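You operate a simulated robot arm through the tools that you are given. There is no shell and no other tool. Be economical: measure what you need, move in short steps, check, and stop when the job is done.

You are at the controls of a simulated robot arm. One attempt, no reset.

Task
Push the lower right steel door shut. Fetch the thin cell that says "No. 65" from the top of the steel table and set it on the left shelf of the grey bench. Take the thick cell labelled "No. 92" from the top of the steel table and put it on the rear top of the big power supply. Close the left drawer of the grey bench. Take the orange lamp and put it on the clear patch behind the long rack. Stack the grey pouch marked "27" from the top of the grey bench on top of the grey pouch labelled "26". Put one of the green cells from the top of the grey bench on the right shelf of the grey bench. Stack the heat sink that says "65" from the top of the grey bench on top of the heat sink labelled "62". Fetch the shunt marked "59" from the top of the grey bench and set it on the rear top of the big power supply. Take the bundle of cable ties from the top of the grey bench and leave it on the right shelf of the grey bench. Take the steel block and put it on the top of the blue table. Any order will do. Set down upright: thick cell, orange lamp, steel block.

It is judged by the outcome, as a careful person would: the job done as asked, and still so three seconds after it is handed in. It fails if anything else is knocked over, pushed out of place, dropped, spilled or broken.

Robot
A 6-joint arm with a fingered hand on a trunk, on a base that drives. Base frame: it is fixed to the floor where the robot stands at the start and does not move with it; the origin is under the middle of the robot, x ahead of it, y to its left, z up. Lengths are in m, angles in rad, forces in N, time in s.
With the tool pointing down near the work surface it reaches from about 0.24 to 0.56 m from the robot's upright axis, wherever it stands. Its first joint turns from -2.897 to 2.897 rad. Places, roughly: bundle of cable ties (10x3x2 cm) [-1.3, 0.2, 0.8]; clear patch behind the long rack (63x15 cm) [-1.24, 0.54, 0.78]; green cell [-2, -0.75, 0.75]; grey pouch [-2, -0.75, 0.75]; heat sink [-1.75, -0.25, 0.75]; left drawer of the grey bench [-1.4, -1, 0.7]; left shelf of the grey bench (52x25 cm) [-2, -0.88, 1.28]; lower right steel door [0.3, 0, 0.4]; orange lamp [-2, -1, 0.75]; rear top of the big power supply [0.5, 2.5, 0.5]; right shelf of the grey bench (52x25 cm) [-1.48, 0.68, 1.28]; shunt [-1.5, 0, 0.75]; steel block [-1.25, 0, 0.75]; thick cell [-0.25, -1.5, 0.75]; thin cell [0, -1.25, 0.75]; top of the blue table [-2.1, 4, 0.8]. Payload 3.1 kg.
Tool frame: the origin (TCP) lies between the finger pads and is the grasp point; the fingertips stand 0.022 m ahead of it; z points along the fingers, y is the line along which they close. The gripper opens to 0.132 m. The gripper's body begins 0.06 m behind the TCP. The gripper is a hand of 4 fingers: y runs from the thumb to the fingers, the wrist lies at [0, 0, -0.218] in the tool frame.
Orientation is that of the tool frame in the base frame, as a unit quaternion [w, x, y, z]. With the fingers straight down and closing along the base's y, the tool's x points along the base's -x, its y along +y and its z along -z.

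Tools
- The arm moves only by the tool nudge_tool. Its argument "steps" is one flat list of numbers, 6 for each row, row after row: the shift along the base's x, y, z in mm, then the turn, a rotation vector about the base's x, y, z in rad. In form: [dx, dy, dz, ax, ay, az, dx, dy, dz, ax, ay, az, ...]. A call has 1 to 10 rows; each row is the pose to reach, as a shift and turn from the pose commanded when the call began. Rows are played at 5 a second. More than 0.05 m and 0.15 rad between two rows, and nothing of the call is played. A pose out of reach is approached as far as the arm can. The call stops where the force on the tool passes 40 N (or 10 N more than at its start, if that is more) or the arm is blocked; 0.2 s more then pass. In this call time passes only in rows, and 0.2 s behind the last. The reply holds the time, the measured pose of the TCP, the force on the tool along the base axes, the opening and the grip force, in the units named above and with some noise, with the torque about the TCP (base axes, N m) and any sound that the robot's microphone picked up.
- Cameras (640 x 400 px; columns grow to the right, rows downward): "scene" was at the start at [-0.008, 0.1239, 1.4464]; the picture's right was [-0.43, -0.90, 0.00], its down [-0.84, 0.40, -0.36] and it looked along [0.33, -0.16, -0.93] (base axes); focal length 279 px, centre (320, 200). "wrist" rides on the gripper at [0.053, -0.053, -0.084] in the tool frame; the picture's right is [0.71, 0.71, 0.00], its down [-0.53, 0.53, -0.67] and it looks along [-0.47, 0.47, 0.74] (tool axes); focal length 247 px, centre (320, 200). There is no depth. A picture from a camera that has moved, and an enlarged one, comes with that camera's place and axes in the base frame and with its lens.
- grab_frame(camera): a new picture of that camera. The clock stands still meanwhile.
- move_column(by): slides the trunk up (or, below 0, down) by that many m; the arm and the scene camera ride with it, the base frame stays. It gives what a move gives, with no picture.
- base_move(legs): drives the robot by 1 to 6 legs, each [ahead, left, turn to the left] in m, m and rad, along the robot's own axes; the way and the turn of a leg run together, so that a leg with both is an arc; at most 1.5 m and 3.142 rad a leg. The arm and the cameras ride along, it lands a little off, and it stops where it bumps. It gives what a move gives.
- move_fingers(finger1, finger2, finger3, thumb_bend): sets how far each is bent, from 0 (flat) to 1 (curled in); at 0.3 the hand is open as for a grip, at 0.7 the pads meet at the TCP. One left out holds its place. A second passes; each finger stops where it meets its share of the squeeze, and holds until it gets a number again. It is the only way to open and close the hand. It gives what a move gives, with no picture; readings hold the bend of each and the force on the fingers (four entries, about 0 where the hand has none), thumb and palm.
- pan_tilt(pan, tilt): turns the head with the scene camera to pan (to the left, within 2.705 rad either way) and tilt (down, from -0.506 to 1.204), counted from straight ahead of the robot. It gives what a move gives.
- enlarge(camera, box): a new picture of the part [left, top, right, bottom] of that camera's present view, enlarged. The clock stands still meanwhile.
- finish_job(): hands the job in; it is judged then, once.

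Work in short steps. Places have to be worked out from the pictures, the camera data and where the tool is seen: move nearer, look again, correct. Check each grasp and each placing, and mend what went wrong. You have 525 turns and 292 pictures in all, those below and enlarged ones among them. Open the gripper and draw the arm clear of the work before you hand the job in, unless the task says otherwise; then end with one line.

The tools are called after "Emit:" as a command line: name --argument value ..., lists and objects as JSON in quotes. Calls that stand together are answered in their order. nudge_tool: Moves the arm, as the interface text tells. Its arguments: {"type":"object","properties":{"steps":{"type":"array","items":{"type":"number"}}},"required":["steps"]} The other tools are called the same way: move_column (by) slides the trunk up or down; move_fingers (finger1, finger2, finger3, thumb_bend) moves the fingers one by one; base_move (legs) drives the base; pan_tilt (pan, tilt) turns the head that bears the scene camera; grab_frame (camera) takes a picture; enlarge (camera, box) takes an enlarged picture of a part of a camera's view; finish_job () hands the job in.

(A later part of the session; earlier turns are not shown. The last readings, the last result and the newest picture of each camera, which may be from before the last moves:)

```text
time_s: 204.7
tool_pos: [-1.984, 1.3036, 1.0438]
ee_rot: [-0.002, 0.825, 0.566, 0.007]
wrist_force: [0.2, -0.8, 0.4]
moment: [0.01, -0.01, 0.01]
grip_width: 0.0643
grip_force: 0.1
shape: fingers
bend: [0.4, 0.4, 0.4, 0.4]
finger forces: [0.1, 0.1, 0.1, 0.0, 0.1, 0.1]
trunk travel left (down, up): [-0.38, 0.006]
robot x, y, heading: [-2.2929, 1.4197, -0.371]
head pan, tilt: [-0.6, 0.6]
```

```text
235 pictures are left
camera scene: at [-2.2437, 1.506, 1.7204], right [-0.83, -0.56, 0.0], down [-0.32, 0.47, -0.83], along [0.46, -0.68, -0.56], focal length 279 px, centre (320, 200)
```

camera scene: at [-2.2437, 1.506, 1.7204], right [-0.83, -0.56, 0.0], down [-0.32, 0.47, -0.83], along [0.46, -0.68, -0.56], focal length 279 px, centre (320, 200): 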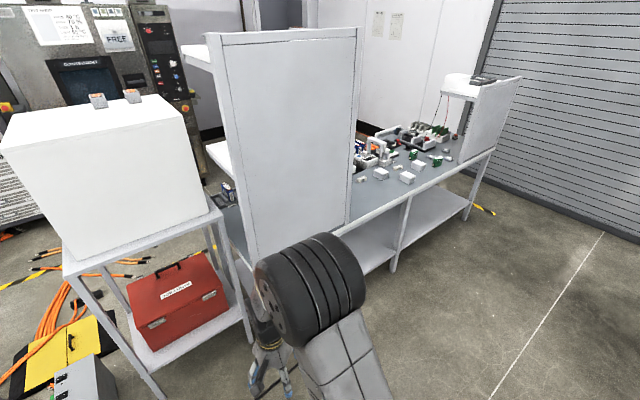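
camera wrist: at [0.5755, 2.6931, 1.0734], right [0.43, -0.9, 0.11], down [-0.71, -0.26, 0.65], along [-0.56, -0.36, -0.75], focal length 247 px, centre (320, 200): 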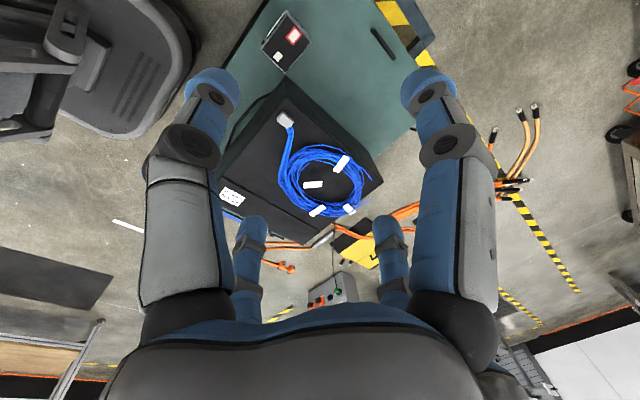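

The rear of the bench is open between shelf boards. Move along the rear and look at the objects.

Emit:
base_move --legs '[[0, -1.3, 0], [0.35, 0, 0]]'

Emit:
pan_tilt --pan 0 --tilt 0.85

Emit:
grab_frame --camera "scene"

```text
time_s: 213.1
tool_pos: [-2.1353, -0.0311, 1.0437]
ee_rot: [-0.002, 0.828, 0.561, 0.007]
wrist_force: [0.6, 0.1, 0.3]
moment: [0.0, 0.0, 0.03]
grip_width: 0.0646
grip_force: 0.0
shape: fingers
bend: [0.4, 0.4, 0.4, 0.4]
finger forces: [0.0, 0.1, 0.0, 0.0, 0.0, 0.0]
trunk travel left (down, up): [-0.38, 0.006]
robot x, y, heading: [-2.4441, 0.0876, -0.381]
head pan, tilt: [-0.6, 0.6]
```

```text
time_s: 214.1
tool_pos: [-2.1349, -0.0316, 1.0423]
ee_rot: [-0.001, 0.827, 0.561, 0.008]
wrist_force: [0.1, -0.6, 0.1]
moment: [-0.01, 0.01, 0.04]
grip_width: 0.0647
grip_force: 0.1
shape: fingers
bend: [0.4, 0.4, 0.4, 0.4]
finger forces: [0.0, 0.0, 0.0, 0.0, 0.0, 0.0]
trunk travel left (down, up): [-0.38, 0.006]
robot x, y, heading: [-2.4419, 0.0872, -0.385]
head pan, tilt: [0.0, 0.85]
```

```text
234 pictures are left
camera scene: at [-2.3696, 0.218, 1.6995], right [-0.37, -0.93, 0.0], down [-0.7, 0.28, -0.66], along [0.61, -0.25, -0.75], focal length 279 px, centre (320, 200)
```

scene: 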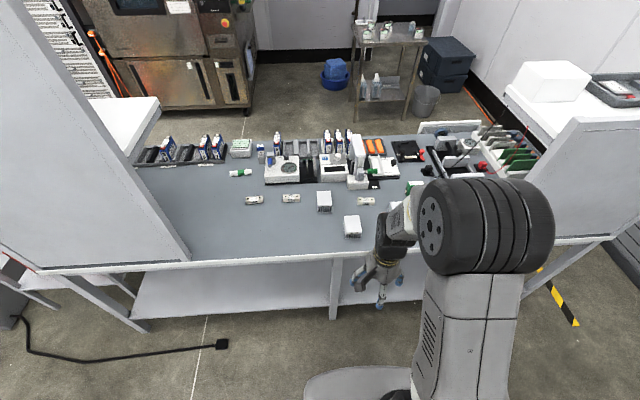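

Emit:
enlarge --camera "scene" --box '[220, 120, 440, 250]'

Emit:
enlarge --camera "scene" --box '[340, 110, 560, 240]'

Emit:
enlarge --camera "scene" --box '[120, 110, 320, 230]'

```text
2.91 times, centred on (330, 185) of scene
camera zoom: at [-2.3696, 0.218, 1.6995], right [-0.37, -0.93, 0.0], down [-0.7, 0.28, -0.66], along [0.61, -0.25, -0.75], focal length 812 px, centre (291, 244)
```

zoom: 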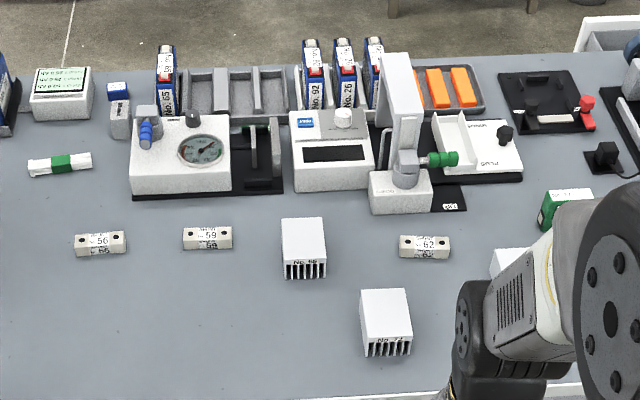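

```text
2.91 times, centred on (450, 175) of scene
camera zoom: at [-2.3696, 0.218, 1.6995], right [-0.37, -0.93, 0.0], down [-0.7, 0.28, -0.66], along [0.61, -0.25, -0.75], focal length 812 px, centre (-58, 273)
```

zoom: 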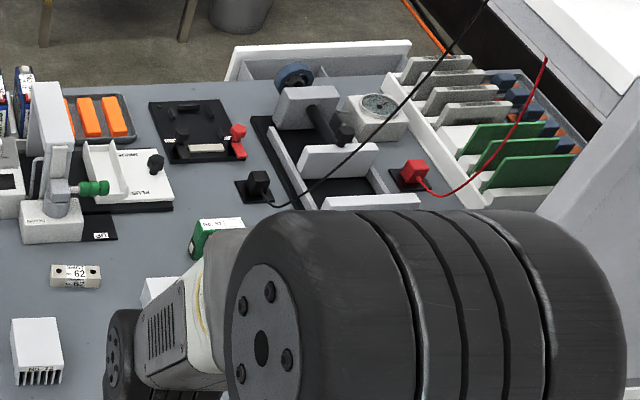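

```text
3.20 times, centred on (220, 170) of scene
camera zoom: at [-2.3696, 0.218, 1.6995], right [-0.37, -0.93, 0.0], down [-0.7, 0.28, -0.66], along [0.61, -0.25, -0.75], focal length 893 px, centre (640, 296)
```

zoom: 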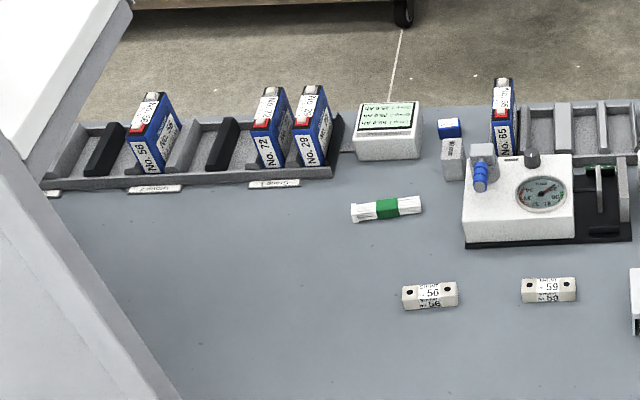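

Objects mapped in a bench frame (rear edge origin). Heat sink 65 and the third heat sink are close to the rear edge. Square up to the bench and move in.

Emit:
base_move --legs '[[0, 0, 0.07], [0.21, -0.04, 0]]'

Emit:
nudge_tool --steps '[0, 0, 30, 0, 0, 0.1, 0, 0, 60, 0, 0, 0.2, 10, 40, 70, 0, 0, 0.3, 20, 80, 70, 0, 0, 0.4, 25, 120, 70, 0, 0, 0.5]'

Emit:
grab_frame --camera "scene"

Emit:
grab_frame --camera "wrist"

```text
time_s: 216.2
tool_pos: [-1.9404, -0.1108, 1.042]
ee_rot: [-0.002, 0.807, 0.591, 0.006]
wrist_force: [0.3, -0.8, -0.5]
moment: [0.0, 0.01, -0.01]
grip_width: 0.0649
grip_force: 0.0
shape: fingers
bend: [0.4, 0.4, 0.4, 0.4]
finger forces: [0.0, 0.0, 0.0, 0.0, 0.1, 0.1]
trunk travel left (down, up): [-0.38, 0.006]
robot x, y, heading: [-2.2542, -0.0118, -0.312]
head pan, tilt: [0.0, 0.85]
```

```text
time_s: 217.4
tool_pos: [-1.9159, 0.0109, 1.1125]
ee_rot: [-0.002, 0.634, 0.773, 0.006]
wrist_force: [0.2, 0.0, 0.8]
moment: [-0.02, -0.01, -0.01]
grip_width: 0.0644
grip_force: 0.1
shape: fingers
bend: [0.4, 0.4, 0.4, 0.4]
finger forces: [0.1, 0.0, 0.0, 0.0, 0.0, 0.0]
trunk travel left (down, up): [-0.38, 0.006]
robot x, y, heading: [-2.2552, -0.0117, -0.309]
head pan, tilt: [0.0, 0.85]
```

```text
230 pictures are left
camera scene: at [-2.1924, 0.1226, 1.6994], right [-0.3, -0.95, 0.0], down [-0.72, 0.23, -0.66], along [0.63, -0.2, -0.75], focal length 279 px, centre (320, 200)
```

scene: 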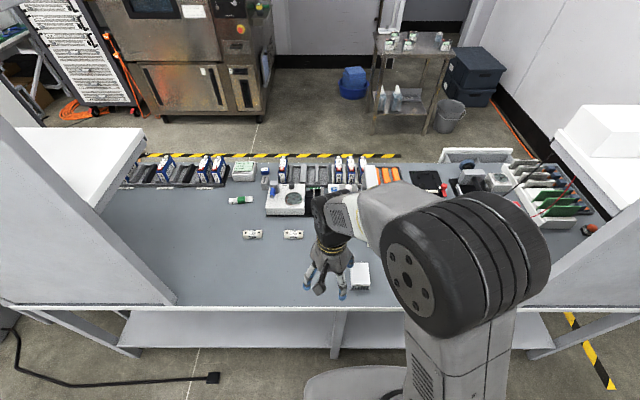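

```text
229 pictures are left
camera wrist: at [-1.9782, 0.0516, 1.1962], right [0.56, 0.83, 0.01], down [0.62, -0.42, 0.66], along [0.56, -0.36, -0.75], focal length 247 px, centre (320, 200)
```

wrist: 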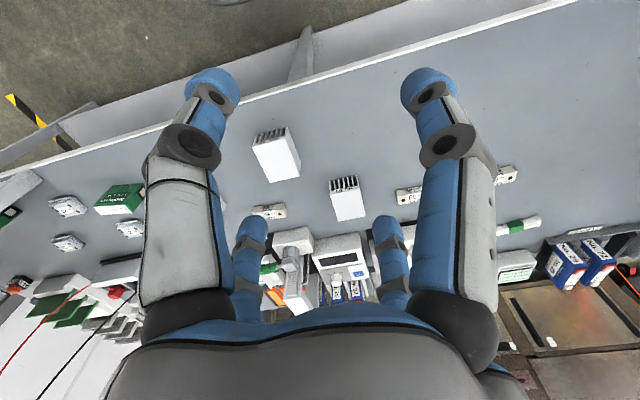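

Emit:
enlarge --camera "wrist" --box '[0, 160, 230, 300]'

Emit:
enlarge --camera "wrist" --box '[230, 110, 450, 240]'

```text
2.78 times, centred on (115, 230) of wrist
camera zoom: at [-1.9782, 0.0516, 1.1962], right [0.56, 0.83, 0.01], down [0.62, -0.42, 0.66], along [0.56, -0.36, -0.75], focal length 687 px, centre (890, 116)
```

zoom: 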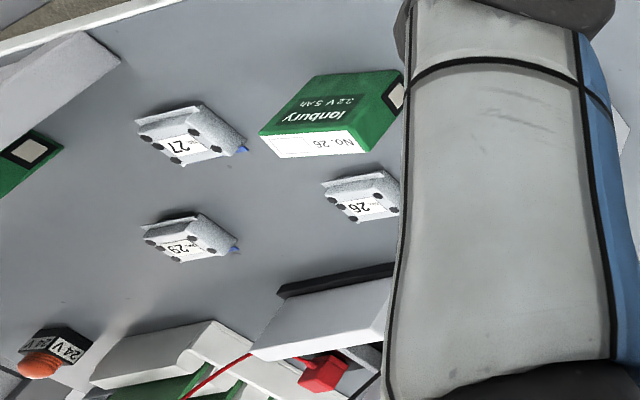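

```text
2.91 times, centred on (340, 175) of wrist
camera zoom: at [-1.9782, 0.0516, 1.1962], right [0.56, 0.83, 0.01], down [0.62, -0.42, 0.66], along [0.56, -0.36, -0.75], focal length 718 px, centre (262, 273)
```

zoom: 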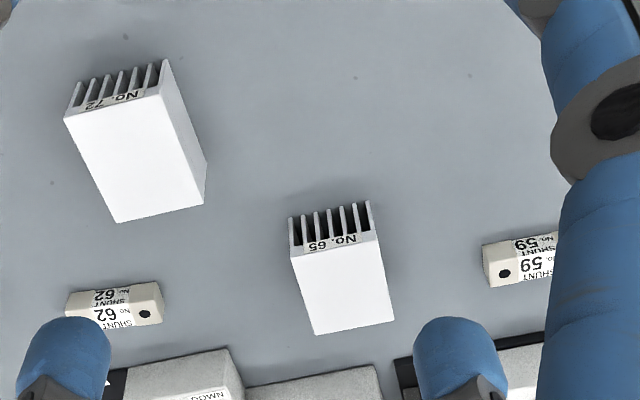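

Pouches 26/27/29, green cells, the 24 V orange lamp, and heat sinks 72 and 65 are visible. Find heat sink 62 by shifting the hand left-ward.

Emit:
nudge_tool --steps '[-15, -45, 0, 0, 0, -0.1, -30, -90, 0, 0, 0, -0.2, -45, -135, 0, 0, 0, -0.3, -60, -180, 0, 0, 0, -0.4, -75, -225, 0, 0, 0, -0.5]'

Emit:
grab_frame --camera "wrist"

```text
time_s: 218.6
tool_pos: [-1.992, -0.2188, 1.1112]
ee_rot: [-0.003, 0.807, 0.59, 0.007]
wrist_force: [-0.5, 0.3, 0.0]
moment: [0.02, 0.03, 0.0]
grip_width: 0.0645
grip_force: 0.0
shape: fingers
bend: [0.4, 0.4, 0.4, 0.4]
finger forces: [0.0, 0.0, 0.0, 0.0, 0.1, 0.1]
trunk travel left (down, up): [-0.38, 0.006]
robot x, y, heading: [-2.2516, -0.0157, -0.308]
head pan, tilt: [0.0, 0.85]
```

```text
226 pictures are left
camera wrist: at [-2.0265, -0.1523, 1.1952], right [0.89, 0.46, 0.01], down [0.34, -0.67, 0.66], along [0.31, -0.58, -0.75], focal length 247 px, centre (320, 200)
```

wrist: 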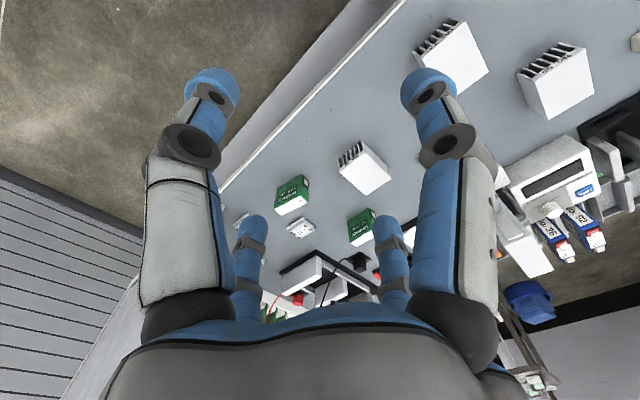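

Emit:
enlarge --camera "wrist" --box '[230, 110, 410, 290]'

```text
2.22 times, centred on (320, 200) of wrist
camera zoom: at [-2.0265, -0.1523, 1.1952], right [0.89, 0.46, 0.01], down [0.34, -0.67, 0.66], along [0.31, -0.58, -0.75], focal length 549 px, centre (320, 200)
```

zoom: 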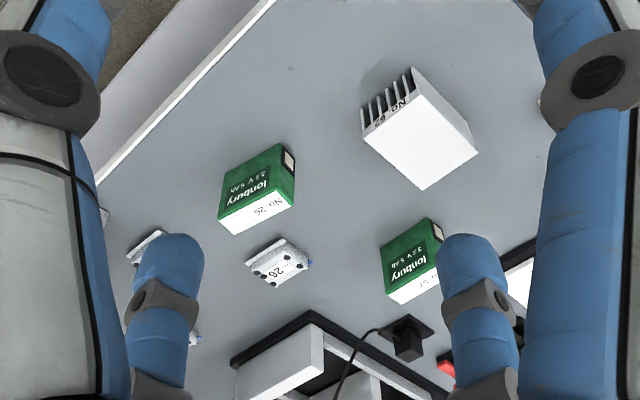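

HS 62 is at about (-1.82,-0.355), HS 65 at (-1.65,-0.09). Shift the base slightly toward HS 65.

Emit:
base_move --legs '[[0.035, 0.08, 0]]'

Emit:
pan_tilt --pan 0.3 --tilt 1.2

Emit:
grab_frame --camera "scene"

```text
time_s: 219.7
tool_pos: [-1.9344, -0.1522, 1.1115]
ee_rot: [-0.001, 0.807, 0.591, 0.006]
wrist_force: [0.0, 0.0, 0.3]
moment: [-0.03, 0.01, 0.01]
grip_width: 0.0645
grip_force: 0.1
shape: fingers
bend: [0.4, 0.4, 0.4, 0.4]
finger forces: [0.1, 0.1, 0.2, 0.1, 0.0, 0.0]
trunk travel left (down, up): [-0.38, 0.006]
robot x, y, heading: [-2.2004, 0.0506, -0.31]
head pan, tilt: [0.0, 0.85]
```

```text
time_s: 220.5
tool_pos: [-1.9343, -0.1542, 1.1103]
ee_rot: [-0.001, 0.807, 0.59, 0.006]
wrist_force: [-1.0, 0.5, -0.1]
moment: [-0.02, -0.02, 0.01]
grip_width: 0.0645
grip_force: 0.0
shape: fingers
bend: [0.4, 0.4, 0.4, 0.4]
finger forces: [0.1, 0.0, 0.1, 0.1, 0.0, 0.0]
trunk travel left (down, up): [-0.38, 0.006]
robot x, y, heading: [-2.1993, 0.0494, -0.31]
head pan, tilt: [0.3, 1.201]
```

```text
224 pictures are left
camera scene: at [-2.1541, 0.2076, 1.6759], right [-0.01, -1.0, 0.0], down [-0.93, 0.01, -0.36], along [0.36, 0.0, -0.93], focal length 279 px, centre (320, 200)
```

scene: 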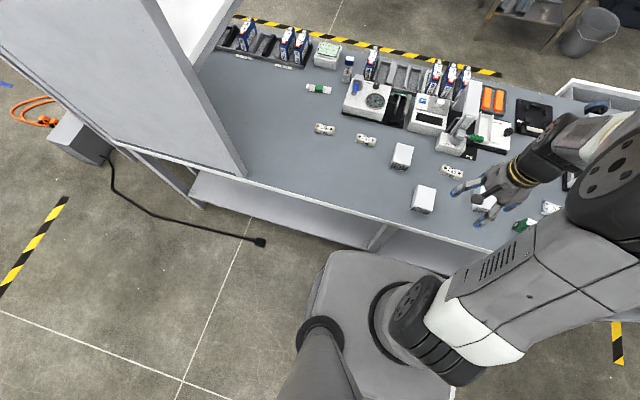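

Base front is clear of the lower shelf. Move 2 cm closer, open the hand wider and go above HS 65.

Emit:
base_move --legs '[[0.02, 0, 0]]'

Emit:
move_fingers --finger1 0.27 --finger2 0.27 --finger3 0.27 --thumb_bend 0.27

Emit:
nudge_tool --steps '[40, 10, -20, 0, 0, 0, 80, 20, -40, 0, 0, 0, 120, 30, -60, 0, 0, 0, 160, 42, -80, 0, 0, 0, 200, 54, -100, 0, 0, 0, 235, 64, -120, 0, 0, 0, 265, 72, -140, 0, 0, 0]'

Emit:
grab_frame --camera "wrist"

Emit:
enlarge --camera "scene" --box '[320, 80, 520, 220]'

```text
time_s: 221.3
tool_pos: [-1.9163, -0.1597, 1.1119]
ee_rot: [-0.001, 0.807, 0.591, 0.007]
wrist_force: [0.8, 0.1, 0.0]
moment: [0.02, -0.01, -0.01]
grip_width: 0.0647
grip_force: 0.1
shape: fingers
bend: [0.4, 0.4, 0.4, 0.4]
finger forces: [0.1, 0.0, 0.0, 0.1, 0.0, 0.0]
trunk travel left (down, up): [-0.38, 0.006]
robot x, y, heading: [-2.1794, 0.0447, -0.308]
head pan, tilt: [0.3, 1.201]
```

```text
time_s: 222.3
tool_pos: [-1.9148, -0.16, 1.1115]
ee_rot: [0.0, 0.807, 0.591, 0.007]
wrist_force: [0.3, 0.4, 0.5]
moment: [0.0, 0.02, -0.03]
grip_width: 0.0919
grip_force: 0.1
shape: fingers
bend: [0.27, 0.27, 0.27, 0.27]
finger forces: [0.0, 0.0, 0.0, 0.0, 0.0, 0.0]
trunk travel left (down, up): [-0.38, 0.006]
robot x, y, heading: [-2.1806, 0.0408, -0.309]
head pan, tilt: [0.3, 1.201]
```

```text
time_s: 223.9
tool_pos: [-1.6494, -0.0874, 0.9704]
ee_rot: [-0.002, 0.807, 0.591, 0.006]
wrist_force: [-0.1, -0.1, 0.8]
moment: [-0.01, 0.0, 0.0]
grip_width: 0.0918
grip_force: 0.1
shape: fingers
bend: [0.27, 0.27, 0.27, 0.27]
finger forces: [0.0, 0.1, 0.0, 0.1, 0.1, 0.0]
trunk travel left (down, up): [-0.38, 0.006]
robot x, y, heading: [-2.1783, 0.0417, -0.313]
head pan, tilt: [0.3, 1.201]
```

```text
223 pictures are left
camera wrist: at [-1.684, -0.0207, 1.0549], right [0.89, 0.46, 0.01], down [0.34, -0.67, 0.66], along [0.31, -0.59, -0.75], focal length 247 px, centre (320, 200)
```

wrist: 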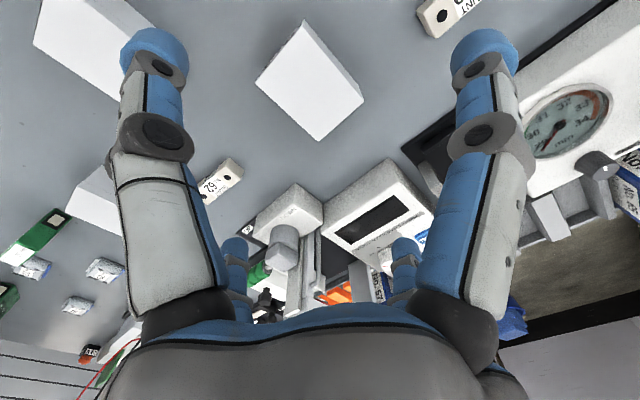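

```text
2.86 times, centred on (420, 150) of scene
camera zoom: at [-2.1336, 0.2023, 1.6757], right [-0.01, -1.0, 0.0], down [-0.93, 0.01, -0.36], along [0.36, 0.0, -0.93], focal length 797 px, centre (34, 343)
```

zoom: 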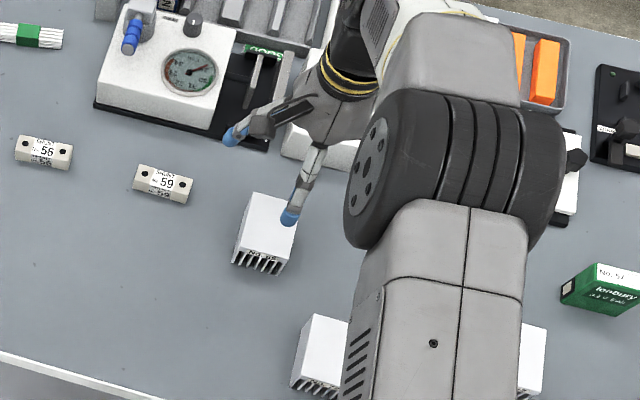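

HS 65 centre refined to (-1.656,-0.083). Keep the far finger tighter because of the meter behind, then descend.

Emit:
move_fingers --finger2 0.33

Emit:
nudge_tool --steps '[-6, 5, -30, 0, 0, 0, -6, 5, -70, 0, 0, 0, -6, 5, -100, 0, 0, 0, -6, 5, -120, 0, 0, 0, -6, 5, -135, 0, 0, 0]'

Emit:
grab_frame --camera "wrist"

```text
time_s: 224.9
tool_pos: [-1.6495, -0.0871, 0.972]
ee_rot: [-0.001, 0.807, 0.591, 0.006]
wrist_force: [-1.1, 0.3, 0.5]
moment: [0.01, 0.01, -0.03]
grip_width: 0.0923
grip_force: 0.0
shape: fingers
bend: [0.27, 0.33, 0.27, 0.27]
finger forces: [0.0, 0.0, 0.0, 0.0, 0.0, 0.1]
trunk travel left (down, up): [-0.38, 0.006]
robot x, y, heading: [-2.181, 0.0448, -0.312]
head pan, tilt: [0.3, 1.201]
```

```text
time_s: 226.1
tool_pos: [-1.6631, -0.0817, 0.8406]
ee_rot: [-0.002, 0.807, 0.59, 0.007]
wrist_force: [0.1, -0.2, 0.0]
moment: [-0.02, 0.0, 0.03]
grip_width: 0.0918
grip_force: 0.0
shape: fingers
bend: [0.27, 0.33, 0.27, 0.27]
finger forces: [0.1, 0.0, 0.0, 0.1, 0.0, 0.0]
out of reach, approached as far as the arm can: row 5
trunk travel left (down, up): [-0.38, 0.006]
robot x, y, heading: [-2.1801, 0.0416, -0.309]
head pan, tilt: [0.3, 1.201]
```

```text
221 pictures are left
camera wrist: at [-1.6975, -0.0146, 0.923], right [0.89, 0.46, 0.01], down [0.34, -0.67, 0.66], along [0.31, -0.59, -0.75], focal length 247 px, centre (320, 200)
```

wrist: 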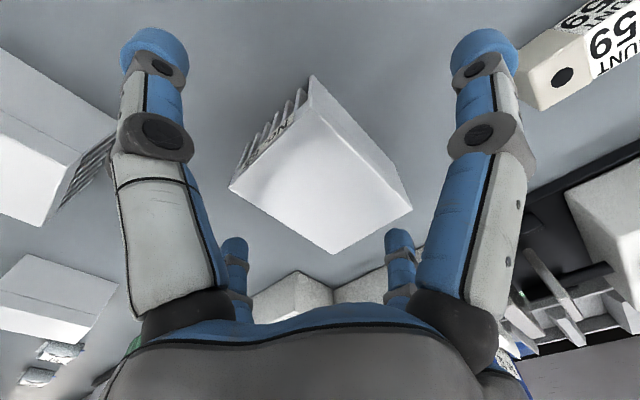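

Nicely centred. Lower 8 mm with the trunk, then grip.

Emit:
move_column --by -0.008

Emit:
move_fingers --finger1 0.7 --finger2 0.7 --finger3 0.7 --thumb_bend 0.7

Emit:
grab_frame --camera "wrist"

```text
time_s: 226.7
tool_pos: [-1.6635, -0.0821, 0.8318]
ee_rot: [-0.001, 0.808, 0.59, 0.007]
wrist_force: [0.2, 1.0, 0.3]
moment: [0.0, 0.01, 0.0]
grip_width: 0.092
grip_force: 0.2
shape: fingers
bend: [0.27, 0.33, 0.27, 0.27]
finger forces: [0.1, 0.0, 0.1, 0.0, 0.0, 0.0]
trunk travel left (down, up): [-0.372, 0.014]
robot x, y, heading: [-2.1803, 0.0436, -0.313]
head pan, tilt: [0.3, 1.201]
```

```text
time_s: 227.7
tool_pos: [-1.663, -0.0805, 0.8321]
ee_rot: [-0.001, 0.807, 0.591, 0.007]
wrist_force: [-1.1, 1.1, 3.7]
moment: [0.0, 0.09, 0.02]
grip_width: 0.0377
grip_force: 17.9
shape: fingers
bend: [0.58, 0.48, 0.49, 0.49]
finger forces: [5.9, 7.2, 7.0, 0.1, 15.4, 0.0]
trunk travel left (down, up): [-0.372, 0.014]
robot x, y, heading: [-2.1782, 0.047, -0.316]
head pan, tilt: [0.3, 1.201]
```

```text
220 pictures are left
camera wrist: at [-1.6976, -0.0145, 0.916], right [0.89, 0.46, 0.01], down [0.34, -0.67, 0.67], along [0.31, -0.59, -0.75], focal length 247 px, centre (320, 200)
```

wrist: 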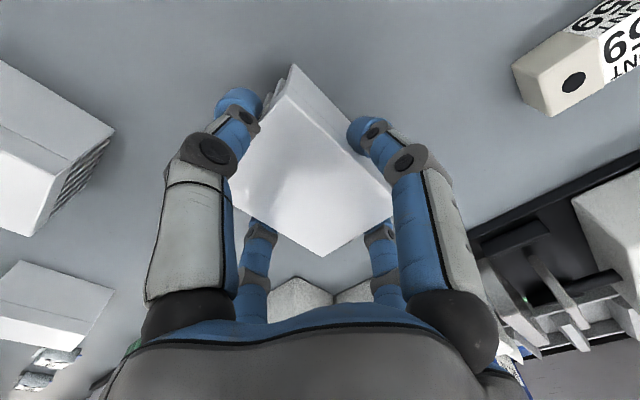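

Gripped. Lift and carry toward HS 62.

Emit:
nudge_tool --steps '[0, 0, 30, 0, 0, 0, 0, 0, 70, 0, 0, 0, -20, -25, 105, 0, 0, 0, -45, -60, 125, 0, 0, 0, -70, -100, 130, 0, 0, 0, -95, -140, 130, 0, 0, 0, -120, -175, 130, 0, 0, 0]'

Emit:
grab_frame --camera "wrist"

Emit:
grab_frame --camera "scene"

```text
time_s: 229.3
tool_pos: [-1.7837, -0.257, 0.9602]
ee_rot: [-0.002, 0.807, 0.591, 0.008]
wrist_force: [-0.4, 0.8, -4.0]
moment: [0.04, 0.0, -0.02]
grip_width: 0.0367
grip_force: 16.6
shape: fingers
bend: [0.58, 0.48, 0.49, 0.49]
finger forces: [5.9, 7.6, 6.7, 0.0, 13.9, 0.0]
trunk travel left (down, up): [-0.372, 0.014]
robot x, y, heading: [-2.1841, 0.0443, -0.31]
head pan, tilt: [0.3, 1.201]
```

```text
219 pictures are left
camera wrist: at [-1.8181, -0.1912, 1.0446], right [0.89, 0.46, 0.01], down [0.34, -0.67, 0.66], along [0.32, -0.59, -0.75], focal length 247 px, centre (320, 200)
```

wrist: 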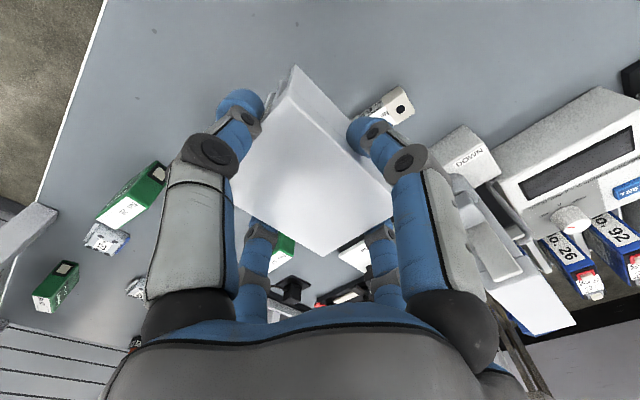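

```text
218 pictures are left
camera scene: at [-2.1355, 0.2008, 1.6683], right [-0.01, -1.0, 0.0], down [-0.93, 0.01, -0.36], along [0.36, 0.0, -0.93], focal length 279 px, centre (320, 200)
```

scene: 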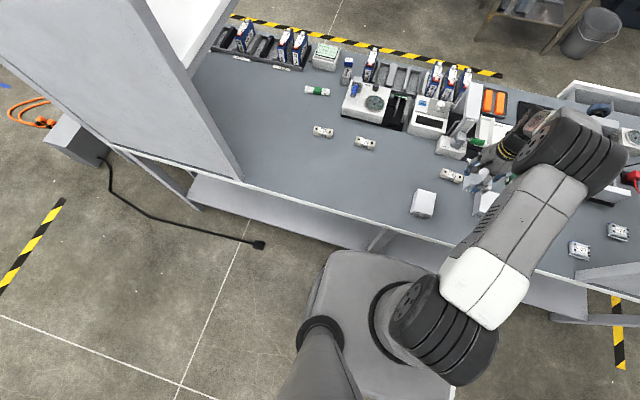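

Emit:
enlarge --camera "scene" --box '[400, 140, 560, 250]'

```text
3.64 times, centred on (480, 195) of scene
camera zoom: at [-2.1355, 0.2008, 1.6683], right [-0.01, -1.0, 0.0], down [-0.93, 0.01, -0.36], along [0.36, 0.0, -0.93], focal length 1015 px, centre (-262, 218)
```

zoom: 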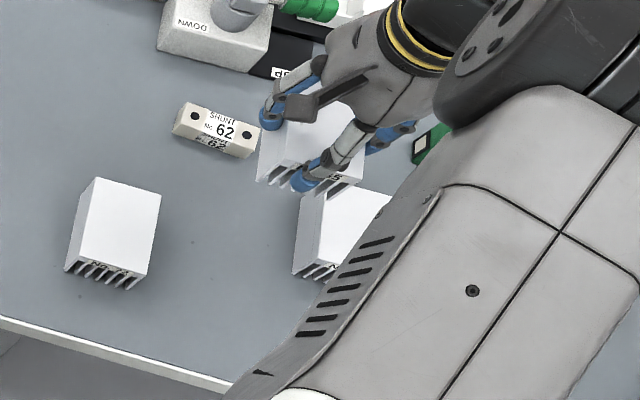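

HS 65 is centred in the hand and aligned. HS 62's centre is (-1.826,-0.344). Move over it and lower gently until contact.

Emit:
nudge_tool --steps '[-20, -43, 0, 0, 0, 0, -41, -86, 0, 0, 0, 0, -41, -86, -30, 0, 0, 0, -41, -86, -55, 0, 0, 0]'

Emit:
enlarge --camera "scene" --box '[400, 140, 560, 250]'

Emit:
grab_frame --camera "wrist"

```text
time_s: 230.3
tool_pos: [-1.8265, -0.3429, 0.9056]
ee_rot: [-0.001, 0.807, 0.591, 0.007]
wrist_force: [0.8, -0.4, -2.6]
moment: [0.03, -0.03, 0.02]
grip_width: 0.0366
grip_force: 17.1
shape: fingers
bend: [0.58, 0.48, 0.49, 0.49]
finger forces: [5.9, 7.6, 6.7, 0.0, 13.7, 0.1]
trunk travel left (down, up): [-0.372, 0.014]
robot x, y, heading: [-2.1791, 0.0475, -0.306]
head pan, tilt: [0.3, 1.201]
```

```text
3.64 times, centred on (480, 195) of scene
camera zoom: at [-2.1348, 0.201, 1.6682], right [-0.01, -1.0, 0.0], down [-0.93, 0.01, -0.36], along [0.36, 0.0, -0.93], focal length 1015 px, centre (-262, 218)
```

zoom: 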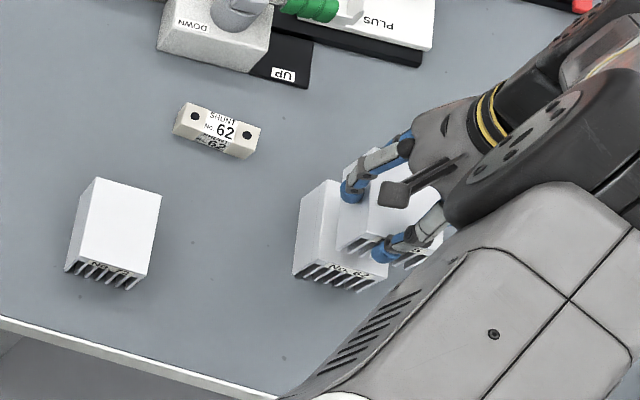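

```text
215 pictures are left
camera wrist: at [-1.8593, -0.2764, 0.9905], right [0.89, 0.46, 0.01], down [0.34, -0.67, 0.66], along [0.31, -0.59, -0.75], focal length 247 px, centre (320, 200)
```

wrist: 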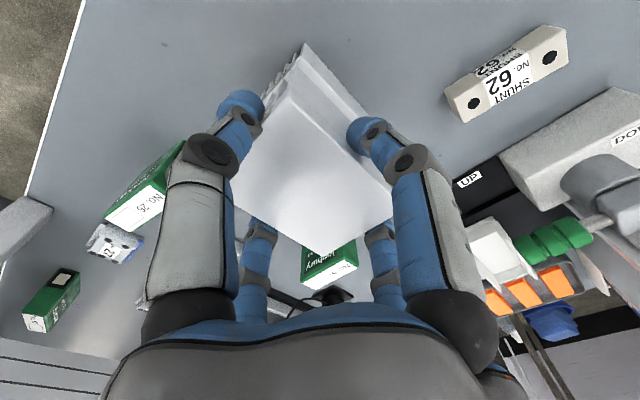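

Overlap check: HS 65 needs about 1 cm shift toward +y to line up. Correct and lower to contact.

Emit:
nudge_tool --steps '[4, 10, 0, 0, 0, 0, 4, 10, -6, 0, 0, 0, 4, 10, -11, 0, 0, 0, 4, 10, -15, 0, 0, 0, 4, 10, -19, 0, 0, 0, 4, 10, -23, 0, 0, 0]'

Emit:
enlarge --camera "scene" --box '[400, 140, 560, 250]'

```text
time_s: 231.7
tool_pos: [-1.8203, -0.3322, 0.8839]
ee_rot: [-0.003, 0.807, 0.591, 0.007]
wrist_force: [0.4, 0.5, -2.0]
moment: [0.02, 0.0, -0.01]
grip_width: 0.0364
grip_force: 16.7
shape: fingers
bend: [0.58, 0.48, 0.49, 0.49]
finger forces: [6.0, 7.7, 6.7, 0.0, 13.7, 0.0]
trunk travel left (down, up): [-0.372, 0.014]
robot x, y, heading: [-2.1809, 0.0452, -0.313]
head pan, tilt: [0.3, 1.201]
```

```text
3.64 times, centred on (480, 195) of scene
camera zoom: at [-2.1345, 0.2017, 1.6681], right [-0.01, -1.0, 0.0], down [-0.93, 0.01, -0.36], along [0.36, 0.0, -0.93], focal length 1015 px, centre (-262, 218)
```

zoom: 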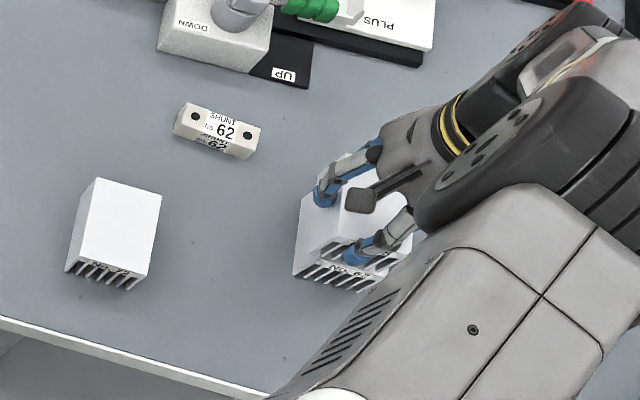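

Emit:
nudge_tool --steps '[-2, -6, 0, 0, 0, 0, -2, -6, -4, 0, 0, 0, -2, -6, -8, 0, 0, 0, -2, -6, -12, 0, 0, 0]'

Emit:
enlarge --camera "scene" --box '[430, 160, 530, 230]'

```text
time_s: 232.7
tool_pos: [-1.8217, -0.3385, 0.8767]
ee_rot: [0.002, 0.807, 0.59, 0.008]
wrist_force: [-2.0, 2.5, 26.0]
moment: [0.04, 0.26, -0.04]
grip_width: 0.036
grip_force: 19.2
shape: fingers
bend: [0.58, 0.48, 0.49, 0.49]
finger forces: [7.7, 7.5, 7.1, 0.0, 16.1, 0.0]
trunk travel left (down, up): [-0.372, 0.014]
robot x, y, heading: [-2.178, 0.0463, -0.311]
head pan, tilt: [0.3, 1.201]
```

```text
5.71 times, centred on (480, 195) of scene
camera zoom: at [-2.1378, 0.2054, 1.6681], right [-0.01, -1.0, 0.0], down [-0.93, 0.01, -0.36], along [0.36, -0.01, -0.93], focal length 1595 px, centre (-594, 229)
```

zoom: 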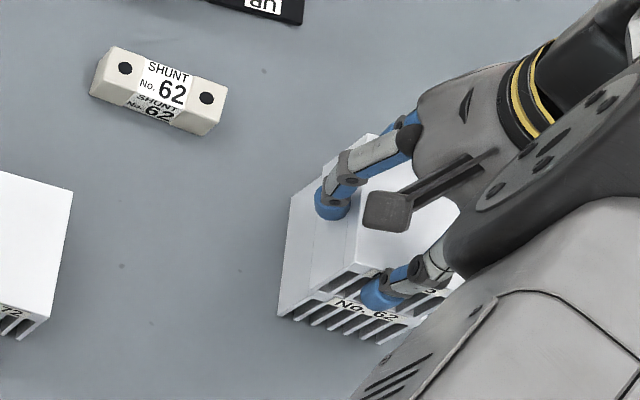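

Contact made on HS 62 (label confirmed). Zoom tightly to judge alignment before release.

Emit:
enlarge --camera "scene" --box '[470, 180, 515, 220]'

```text
10.00 times, centred on (492, 200) of scene
camera zoom: at [-2.1378, 0.2054, 1.6681], right [-0.01, -1.0, 0.0], down [-0.93, 0.01, -0.36], along [0.36, -0.01, -0.93], focal length 2791 px, centre (-1405, 200)
```

zoom: 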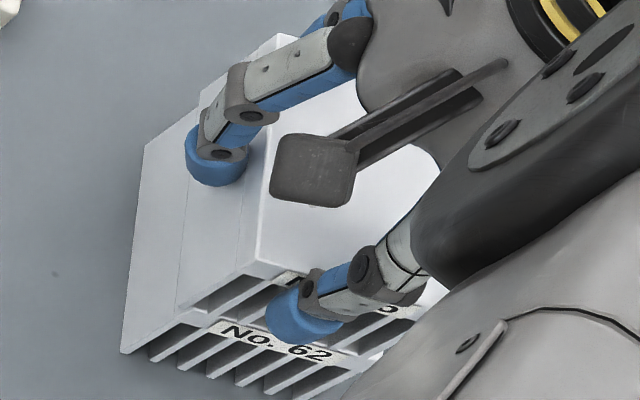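

Well aligned. Release.

Emit:
move_fingers --finger1 0.38 --finger2 0.35 --finger3 0.35 --thumb_bend 0.35

Emit:
nudge_tool --steps '[0, 0, 30, 0, 0, 0, 0, 0, 70, 0, 0, 0, 0, 0, 110, 0, 0, 0, -10, 0, 150, 0, 0, 0, -30, 30, 180, 0, 0, 0]'

Emit:
grab_frame --camera "wrist"

```text
time_s: 233.7
tool_pos: [-1.8212, -0.3375, 0.8713]
ee_rot: [-0.001, 0.807, 0.591, 0.007]
wrist_force: [-0.4, 0.2, -0.1]
moment: [0.0, 0.0, -0.01]
grip_width: 0.0725
grip_force: 0.1
shape: fingers
bend: [0.38, 0.35, 0.35, 0.35]
finger forces: [0.0, 0.0, 0.0, 0.0, 0.1, 0.0]
trunk travel left (down, up): [-0.372, 0.014]
robot x, y, heading: [-2.1825, 0.0459, -0.309]
head pan, tilt: [0.3, 1.201]
```

```text
time_s: 234.9
tool_pos: [-1.8532, -0.3072, 1.0539]
ee_rot: [-0.001, 0.807, 0.591, 0.006]
wrist_force: [0.2, -0.3, 1.1]
moment: [-0.02, 0.01, 0.02]
grip_width: 0.0726
grip_force: 0.1
shape: fingers
bend: [0.38, 0.35, 0.35, 0.35]
finger forces: [0.0, 0.0, 0.0, 0.0, 0.0, 0.0]
trunk travel left (down, up): [-0.372, 0.014]
robot x, y, heading: [-2.1772, 0.0423, -0.317]
head pan, tilt: [0.3, 1.201]
```

```text
211 pictures are left
camera wrist: at [-1.8871, -0.2411, 1.1377], right [0.89, 0.46, 0.01], down [0.34, -0.67, 0.67], along [0.32, -0.59, -0.75], focal length 247 px, centre (320, 200)
```

wrist: 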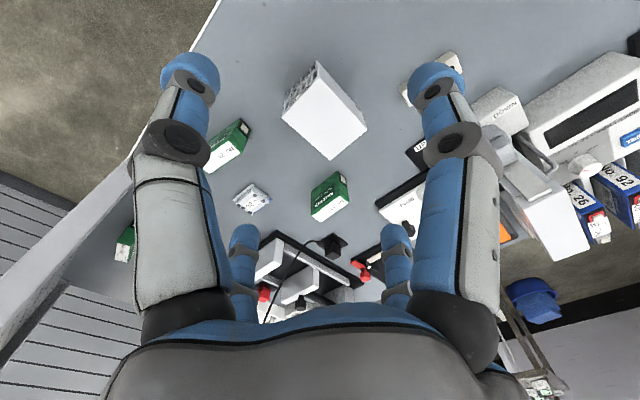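

Heat sinks stacked. Next the pouches: shift the base right along the bench and look.

Emit:
base_move --legs '[[-0.03, -0.33, 0]]'

Emit:
pan_tilt --pan 0.2 --tilt 1.0

Emit:
nudge_tool --steps '[0, 40, 10, 0, 0, 0, 0, 80, 20, 0, 0, 0, 0, 120, 30, 0, 0, 0, 0, 160, 40, 0, 0, 0, 0, 200, 40, 0, 0, 0, 0, 240, 40, 0, 0, 0]'

Emit:
grab_frame --camera "scene"

Emit:
grab_frame --camera "wrist"

```text
time_s: 236.9
tool_pos: [-1.9616, -0.5715, 1.0518]
ee_rot: [-0.004, 0.8, 0.6, 0.006]
wrist_force: [0.7, -0.4, 0.1]
moment: [0.02, 0.04, -0.02]
grip_width: 0.0729
grip_force: 0.0
shape: fingers
bend: [0.38, 0.35, 0.35, 0.35]
finger forces: [0.1, 0.1, 0.1, 0.1, 0.1, 0.0]
trunk travel left (down, up): [-0.372, 0.014]
robot x, y, heading: [-2.2967, -0.2274, -0.306]
head pan, tilt: [0.3, 1.201]
stopped in leg 1: the robot was blocked; the commanded pose is now the measured one
```

```text
time_s: 237.6
tool_pos: [-1.9629, -0.5713, 1.0515]
ee_rot: [-0.004, 0.801, 0.598, 0.006]
wrist_force: [1.0, 0.6, -0.8]
moment: [0.0, 0.02, 0.01]
grip_width: 0.0726
grip_force: 0.0
shape: fingers
bend: [0.38, 0.35, 0.35, 0.35]
finger forces: [0.0, 0.0, 0.0, 0.0, 0.0, 0.0]
trunk travel left (down, up): [-0.372, 0.014]
robot x, y, heading: [-2.2971, -0.228, -0.308]
head pan, tilt: [0.201, 1.0]
```

```text
time_s: 239.0
tool_pos: [-1.9631, -0.3346, 1.0927]
ee_rot: [-0.004, 0.802, 0.597, 0.006]
wrist_force: [-0.8, 0.6, 0.1]
moment: [-0.02, 0.0, -0.03]
grip_width: 0.0727
grip_force: 0.2
shape: fingers
bend: [0.38, 0.35, 0.35, 0.35]
finger forces: [0.1, 0.1, 0.0, 0.0, 0.0, 0.1]
trunk travel left (down, up): [-0.372, 0.014]
robot x, y, heading: [-2.2992, -0.2306, -0.307]
head pan, tilt: [0.201, 1.0]
```

```text
210 pictures are left
camera scene: at [-2.2386, -0.0762, 1.6806], right [-0.11, -0.99, 0.0], down [-0.84, 0.09, -0.54], along [0.54, -0.06, -0.84], focal length 279 px, centre (320, 200)
```

scene: 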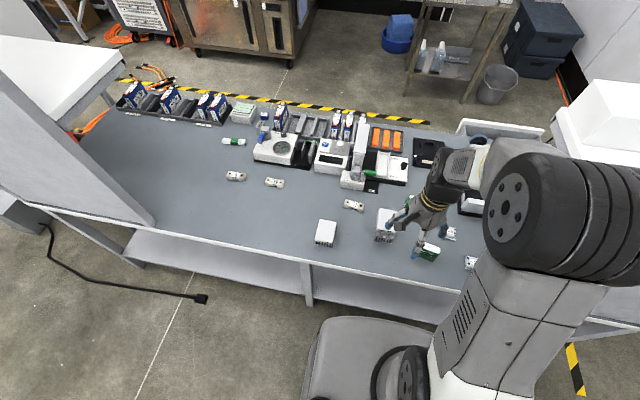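

```text
209 pictures are left
camera wrist: at [-1.9991, -0.2691, 1.177], right [0.88, 0.48, 0.01], down [0.35, -0.66, 0.66], along [0.32, -0.58, -0.75], focal length 247 px, centre (320, 200)
```

wrist: 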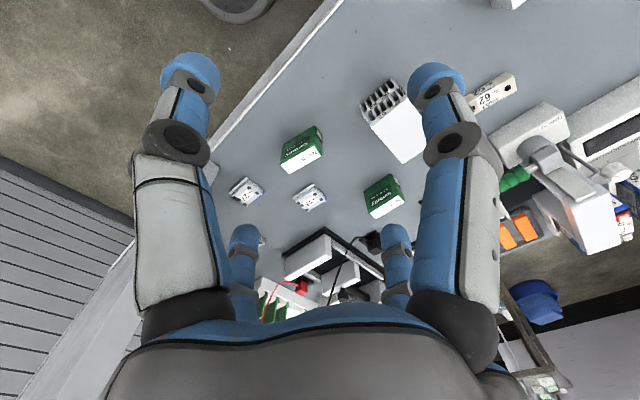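

Something blocked the base near the end. Look to the right to see clearances around the left shelf.

Emit:
pan_tilt --pan -0.6 --tilt 0.9

Emit:
grab_frame --camera "scene"

```text
time_s: 240.1
tool_pos: [-1.9628, -0.3376, 1.0927]
ee_rot: [-0.006, 0.802, 0.598, 0.007]
wrist_force: [0.5, 0.0, 0.4]
moment: [-0.03, 0.01, 0.0]
grip_width: 0.0729
grip_force: 0.1
shape: fingers
bend: [0.38, 0.35, 0.35, 0.35]
finger forces: [0.1, 0.1, 0.0, 0.0, 0.0, 0.0]
trunk travel left (down, up): [-0.372, 0.014]
robot x, y, heading: [-2.2943, -0.2301, -0.309]
head pan, tilt: [-0.6, 0.901]
```

```text
208 pictures are left
camera scene: at [-2.2611, -0.1298, 1.6879], right [-0.79, -0.62, 0.0], down [-0.48, 0.62, -0.62], along [0.38, -0.49, -0.78], focal length 279 px, centre (320, 200)
```

scene: 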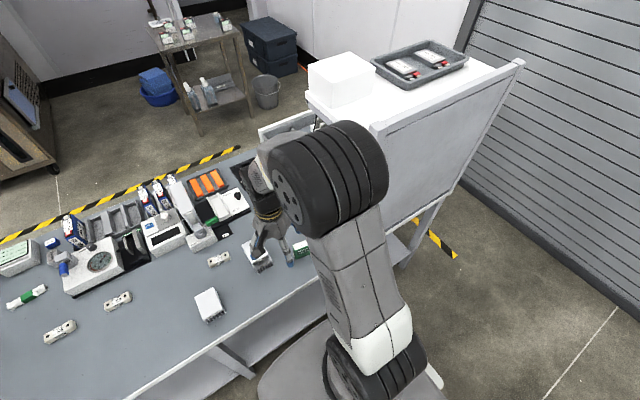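

The elbow touched the board edge of the left shelf. I'll take the green cell (No. 26) first, which also frees room. Zoom to see its shape.

Emit:
enlarge --camera "wrist" --box '[210, 100, 430, 240]'

```text
2.86 times, centred on (320, 170) of wrist
camera zoom: at [-1.9989, -0.2709, 1.1768], right [0.88, 0.48, 0.01], down [0.35, -0.67, 0.66], along [0.32, -0.58, -0.75], focal length 706 px, centre (320, 286)
```

zoom: 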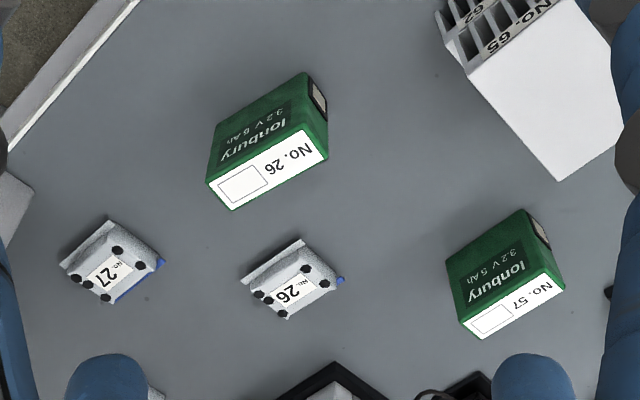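

Green cell stands ~6.4×2.4×5 cm, long axis at 60°. The right shelf needs a slightly tilted hand, so I'll grasp with a 0.3 rad tilt along the cell's long axis. First shift the base left.

Emit:
base_move --legs '[[0.0, 0.19, 0], [0.015, 0, 0]]'

Emit:
move_fingers --finger1 0.34 --finger2 0.4 --finger3 0.34 --thumb_bend 0.4

Emit:
nudge_tool --steps '[0, -40, 0, 0, 0, -0.12, 0, -80, -10, 0, 0, -0.23, 0, -120, -20, 0, 0, -0.23, 0, -160, -40, 0, 0, -0.23, -5, -200, -60, 0, 0, -0.23, -8, -240, -70, 0, 0, -0.23, -10, -270, -80, 0, 0, -0.23]'

```text
time_s: 242.1
tool_pos: [-1.893, -0.1587, 1.0928]
ee_rot: [-0.006, 0.802, 0.597, 0.008]
wrist_force: [-0.2, 0.1, -0.2]
moment: [-0.01, 0.01, -0.02]
grip_width: 0.0726
grip_force: 0.0
shape: fingers
bend: [0.38, 0.35, 0.35, 0.35]
finger forces: [0.1, 0.1, 0.0, 0.0, 0.1, 0.0]
trunk travel left (down, up): [-0.372, 0.014]
robot x, y, heading: [-2.2288, -0.053, -0.302]
head pan, tilt: [-0.6, 0.901]
```

```text
time_s: 243.1
tool_pos: [-1.8915, -0.1585, 1.0924]
ee_rot: [-0.006, 0.802, 0.598, 0.007]
wrist_force: [0.2, -0.2, -0.4]
moment: [-0.02, 0.01, -0.03]
grip_width: 0.0718
grip_force: 0.0
shape: fingers
bend: [0.34, 0.4, 0.34, 0.4]
finger forces: [0.0, 0.0, 0.0, 0.0, 0.1, 0.0]
trunk travel left (down, up): [-0.372, 0.014]
robot x, y, heading: [-2.2241, -0.0522, -0.307]
head pan, tilt: [-0.6, 0.901]
```

```text
time_s: 244.7
tool_pos: [-1.9003, -0.4297, 1.0118]
ee_rot: [-0.005, 0.865, 0.502, 0.007]
wrist_force: [-0.3, -0.5, -0.2]
moment: [0.03, 0.0, 0.0]
grip_width: 0.0718
grip_force: 0.1
shape: fingers
bend: [0.34, 0.4, 0.34, 0.4]
finger forces: [0.1, 0.0, 0.0, 0.0, 0.0, 0.1]
trunk travel left (down, up): [-0.372, 0.014]
robot x, y, heading: [-2.2261, -0.0528, -0.31]
head pan, tilt: [-0.6, 0.901]
```

Emit:
nudge_tool --steps '[-6, -15, -20, 0.087, -0.05, 0, -12, -31, -40, 0.173, -0.1, 0, -18, -47, -60, 0.26, -0.15, 0, -18, -47, -80, 0.26, -0.15, 0]'

Emit:
grab_frame --camera "wrist"

Emit:
grab_frame --camera "scene"

```text
time_s: 245.7
tool_pos: [-1.9191, -0.4741, 0.9334]
ee_rot: [-0.079, 0.854, 0.495, 0.137]
wrist_force: [0.0, 0.3, 0.2]
moment: [-0.01, -0.01, 0.0]
grip_width: 0.0717
grip_force: 0.0
shape: fingers
bend: [0.34, 0.4, 0.34, 0.4]
finger forces: [0.0, 0.0, 0.1, 0.0, 0.0, 0.0]
trunk travel left (down, up): [-0.372, 0.014]
robot x, y, heading: [-2.2252, -0.0527, -0.302]
head pan, tilt: [-0.6, 0.901]
```

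```text
206 pictures are left
camera wrist: at [-1.9524, -0.4257, 1.0293], right [0.95, 0.23, 0.22], down [0.11, -0.88, 0.47], along [0.3, -0.42, -0.85], focal length 247 px, centre (320, 200)
```

wrist: 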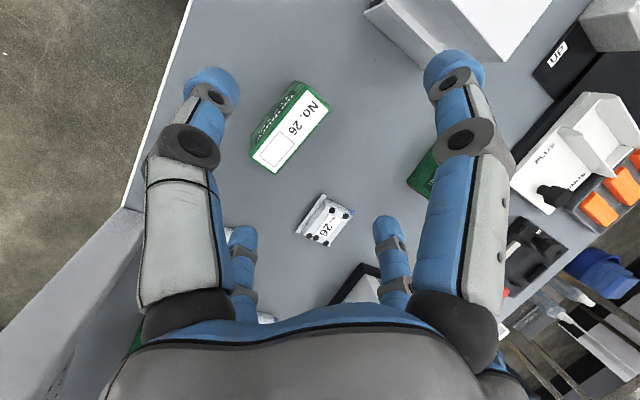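

```text
205 pictures are left
camera scene: at [-2.1889, 0.0485, 1.6879], right [-0.79, -0.62, 0.0], down [-0.48, 0.62, -0.62], along [0.38, -0.49, -0.78], focal length 279 px, centre (320, 200)
```

scene: 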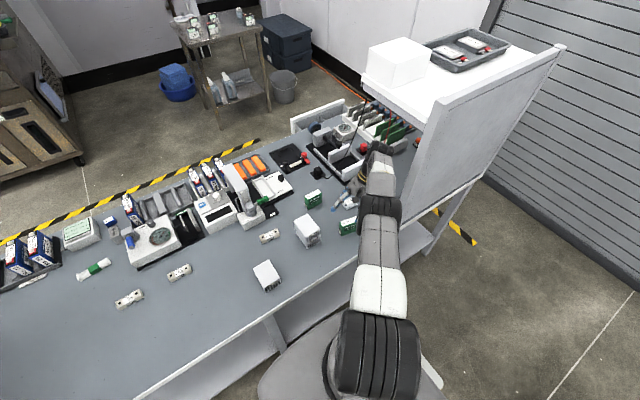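

Cell centre refined to (-1.921,-0.469). Open the end fingers a bit more and descend.

Emit:
move_fingers --finger1 0.29 --finger3 0.29

Emit:
nudge_tool --steps '[-4, 2, -30, 0, 0, 0, -4, 2, -55, 0, 0, 0, -4, 2, -72, 0, 0, 0, -4, 2, -85, 0, 0, 0]'

Emit:
grab_frame --camera "wrist"

```text
time_s: 246.7
tool_pos: [-1.9194, -0.4747, 0.9328]
ee_rot: [-0.08, 0.854, 0.496, 0.136]
wrist_force: [-0.1, 0.5, -0.1]
moment: [0.0, 0.02, 0.01]
grip_width: 0.0784
grip_force: 0.1
shape: fingers
bend: [0.28, 0.4, 0.28, 0.4]
finger forces: [0.0, 0.0, 0.1, 0.1, 0.0, 0.0]
trunk travel left (down, up): [-0.372, 0.014]
robot x, y, heading: [-2.2277, -0.0525, -0.304]
head pan, tilt: [-0.6, 0.901]
```

```text
time_s: 247.7
tool_pos: [-1.9352, -0.4579, 0.8539]
ee_rot: [-0.08, 0.854, 0.496, 0.137]
wrist_force: [0.4, 0.0, 0.8]
moment: [-0.01, 0.01, -0.01]
grip_width: 0.0789
grip_force: 0.0
shape: fingers
bend: [0.28, 0.4, 0.28, 0.4]
finger forces: [0.0, 0.0, 0.1, 0.0, 0.0, 0.0]
out of reach, approached as far as the arm can: row 1, 2, 3, 4
trunk travel left (down, up): [-0.372, 0.014]
robot x, y, heading: [-2.2247, -0.0552, -0.306]
head pan, tilt: [-0.6, 0.901]
```

```text
204 pictures are left
camera wrist: at [-1.9682, -0.4095, 0.9497], right [0.95, 0.23, 0.22], down [0.1, -0.88, 0.47], along [0.3, -0.42, -0.85], focal length 247 px, centre (320, 200)
```

wrist: 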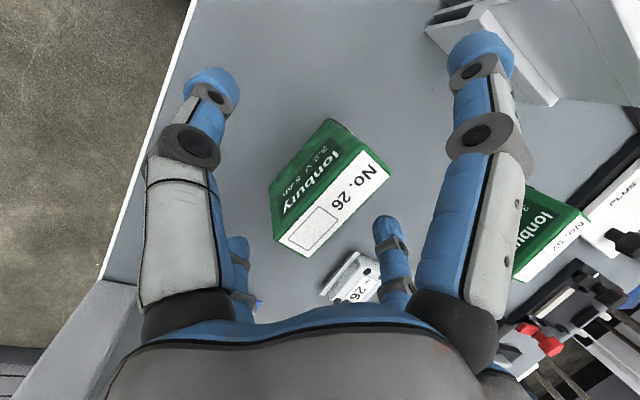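

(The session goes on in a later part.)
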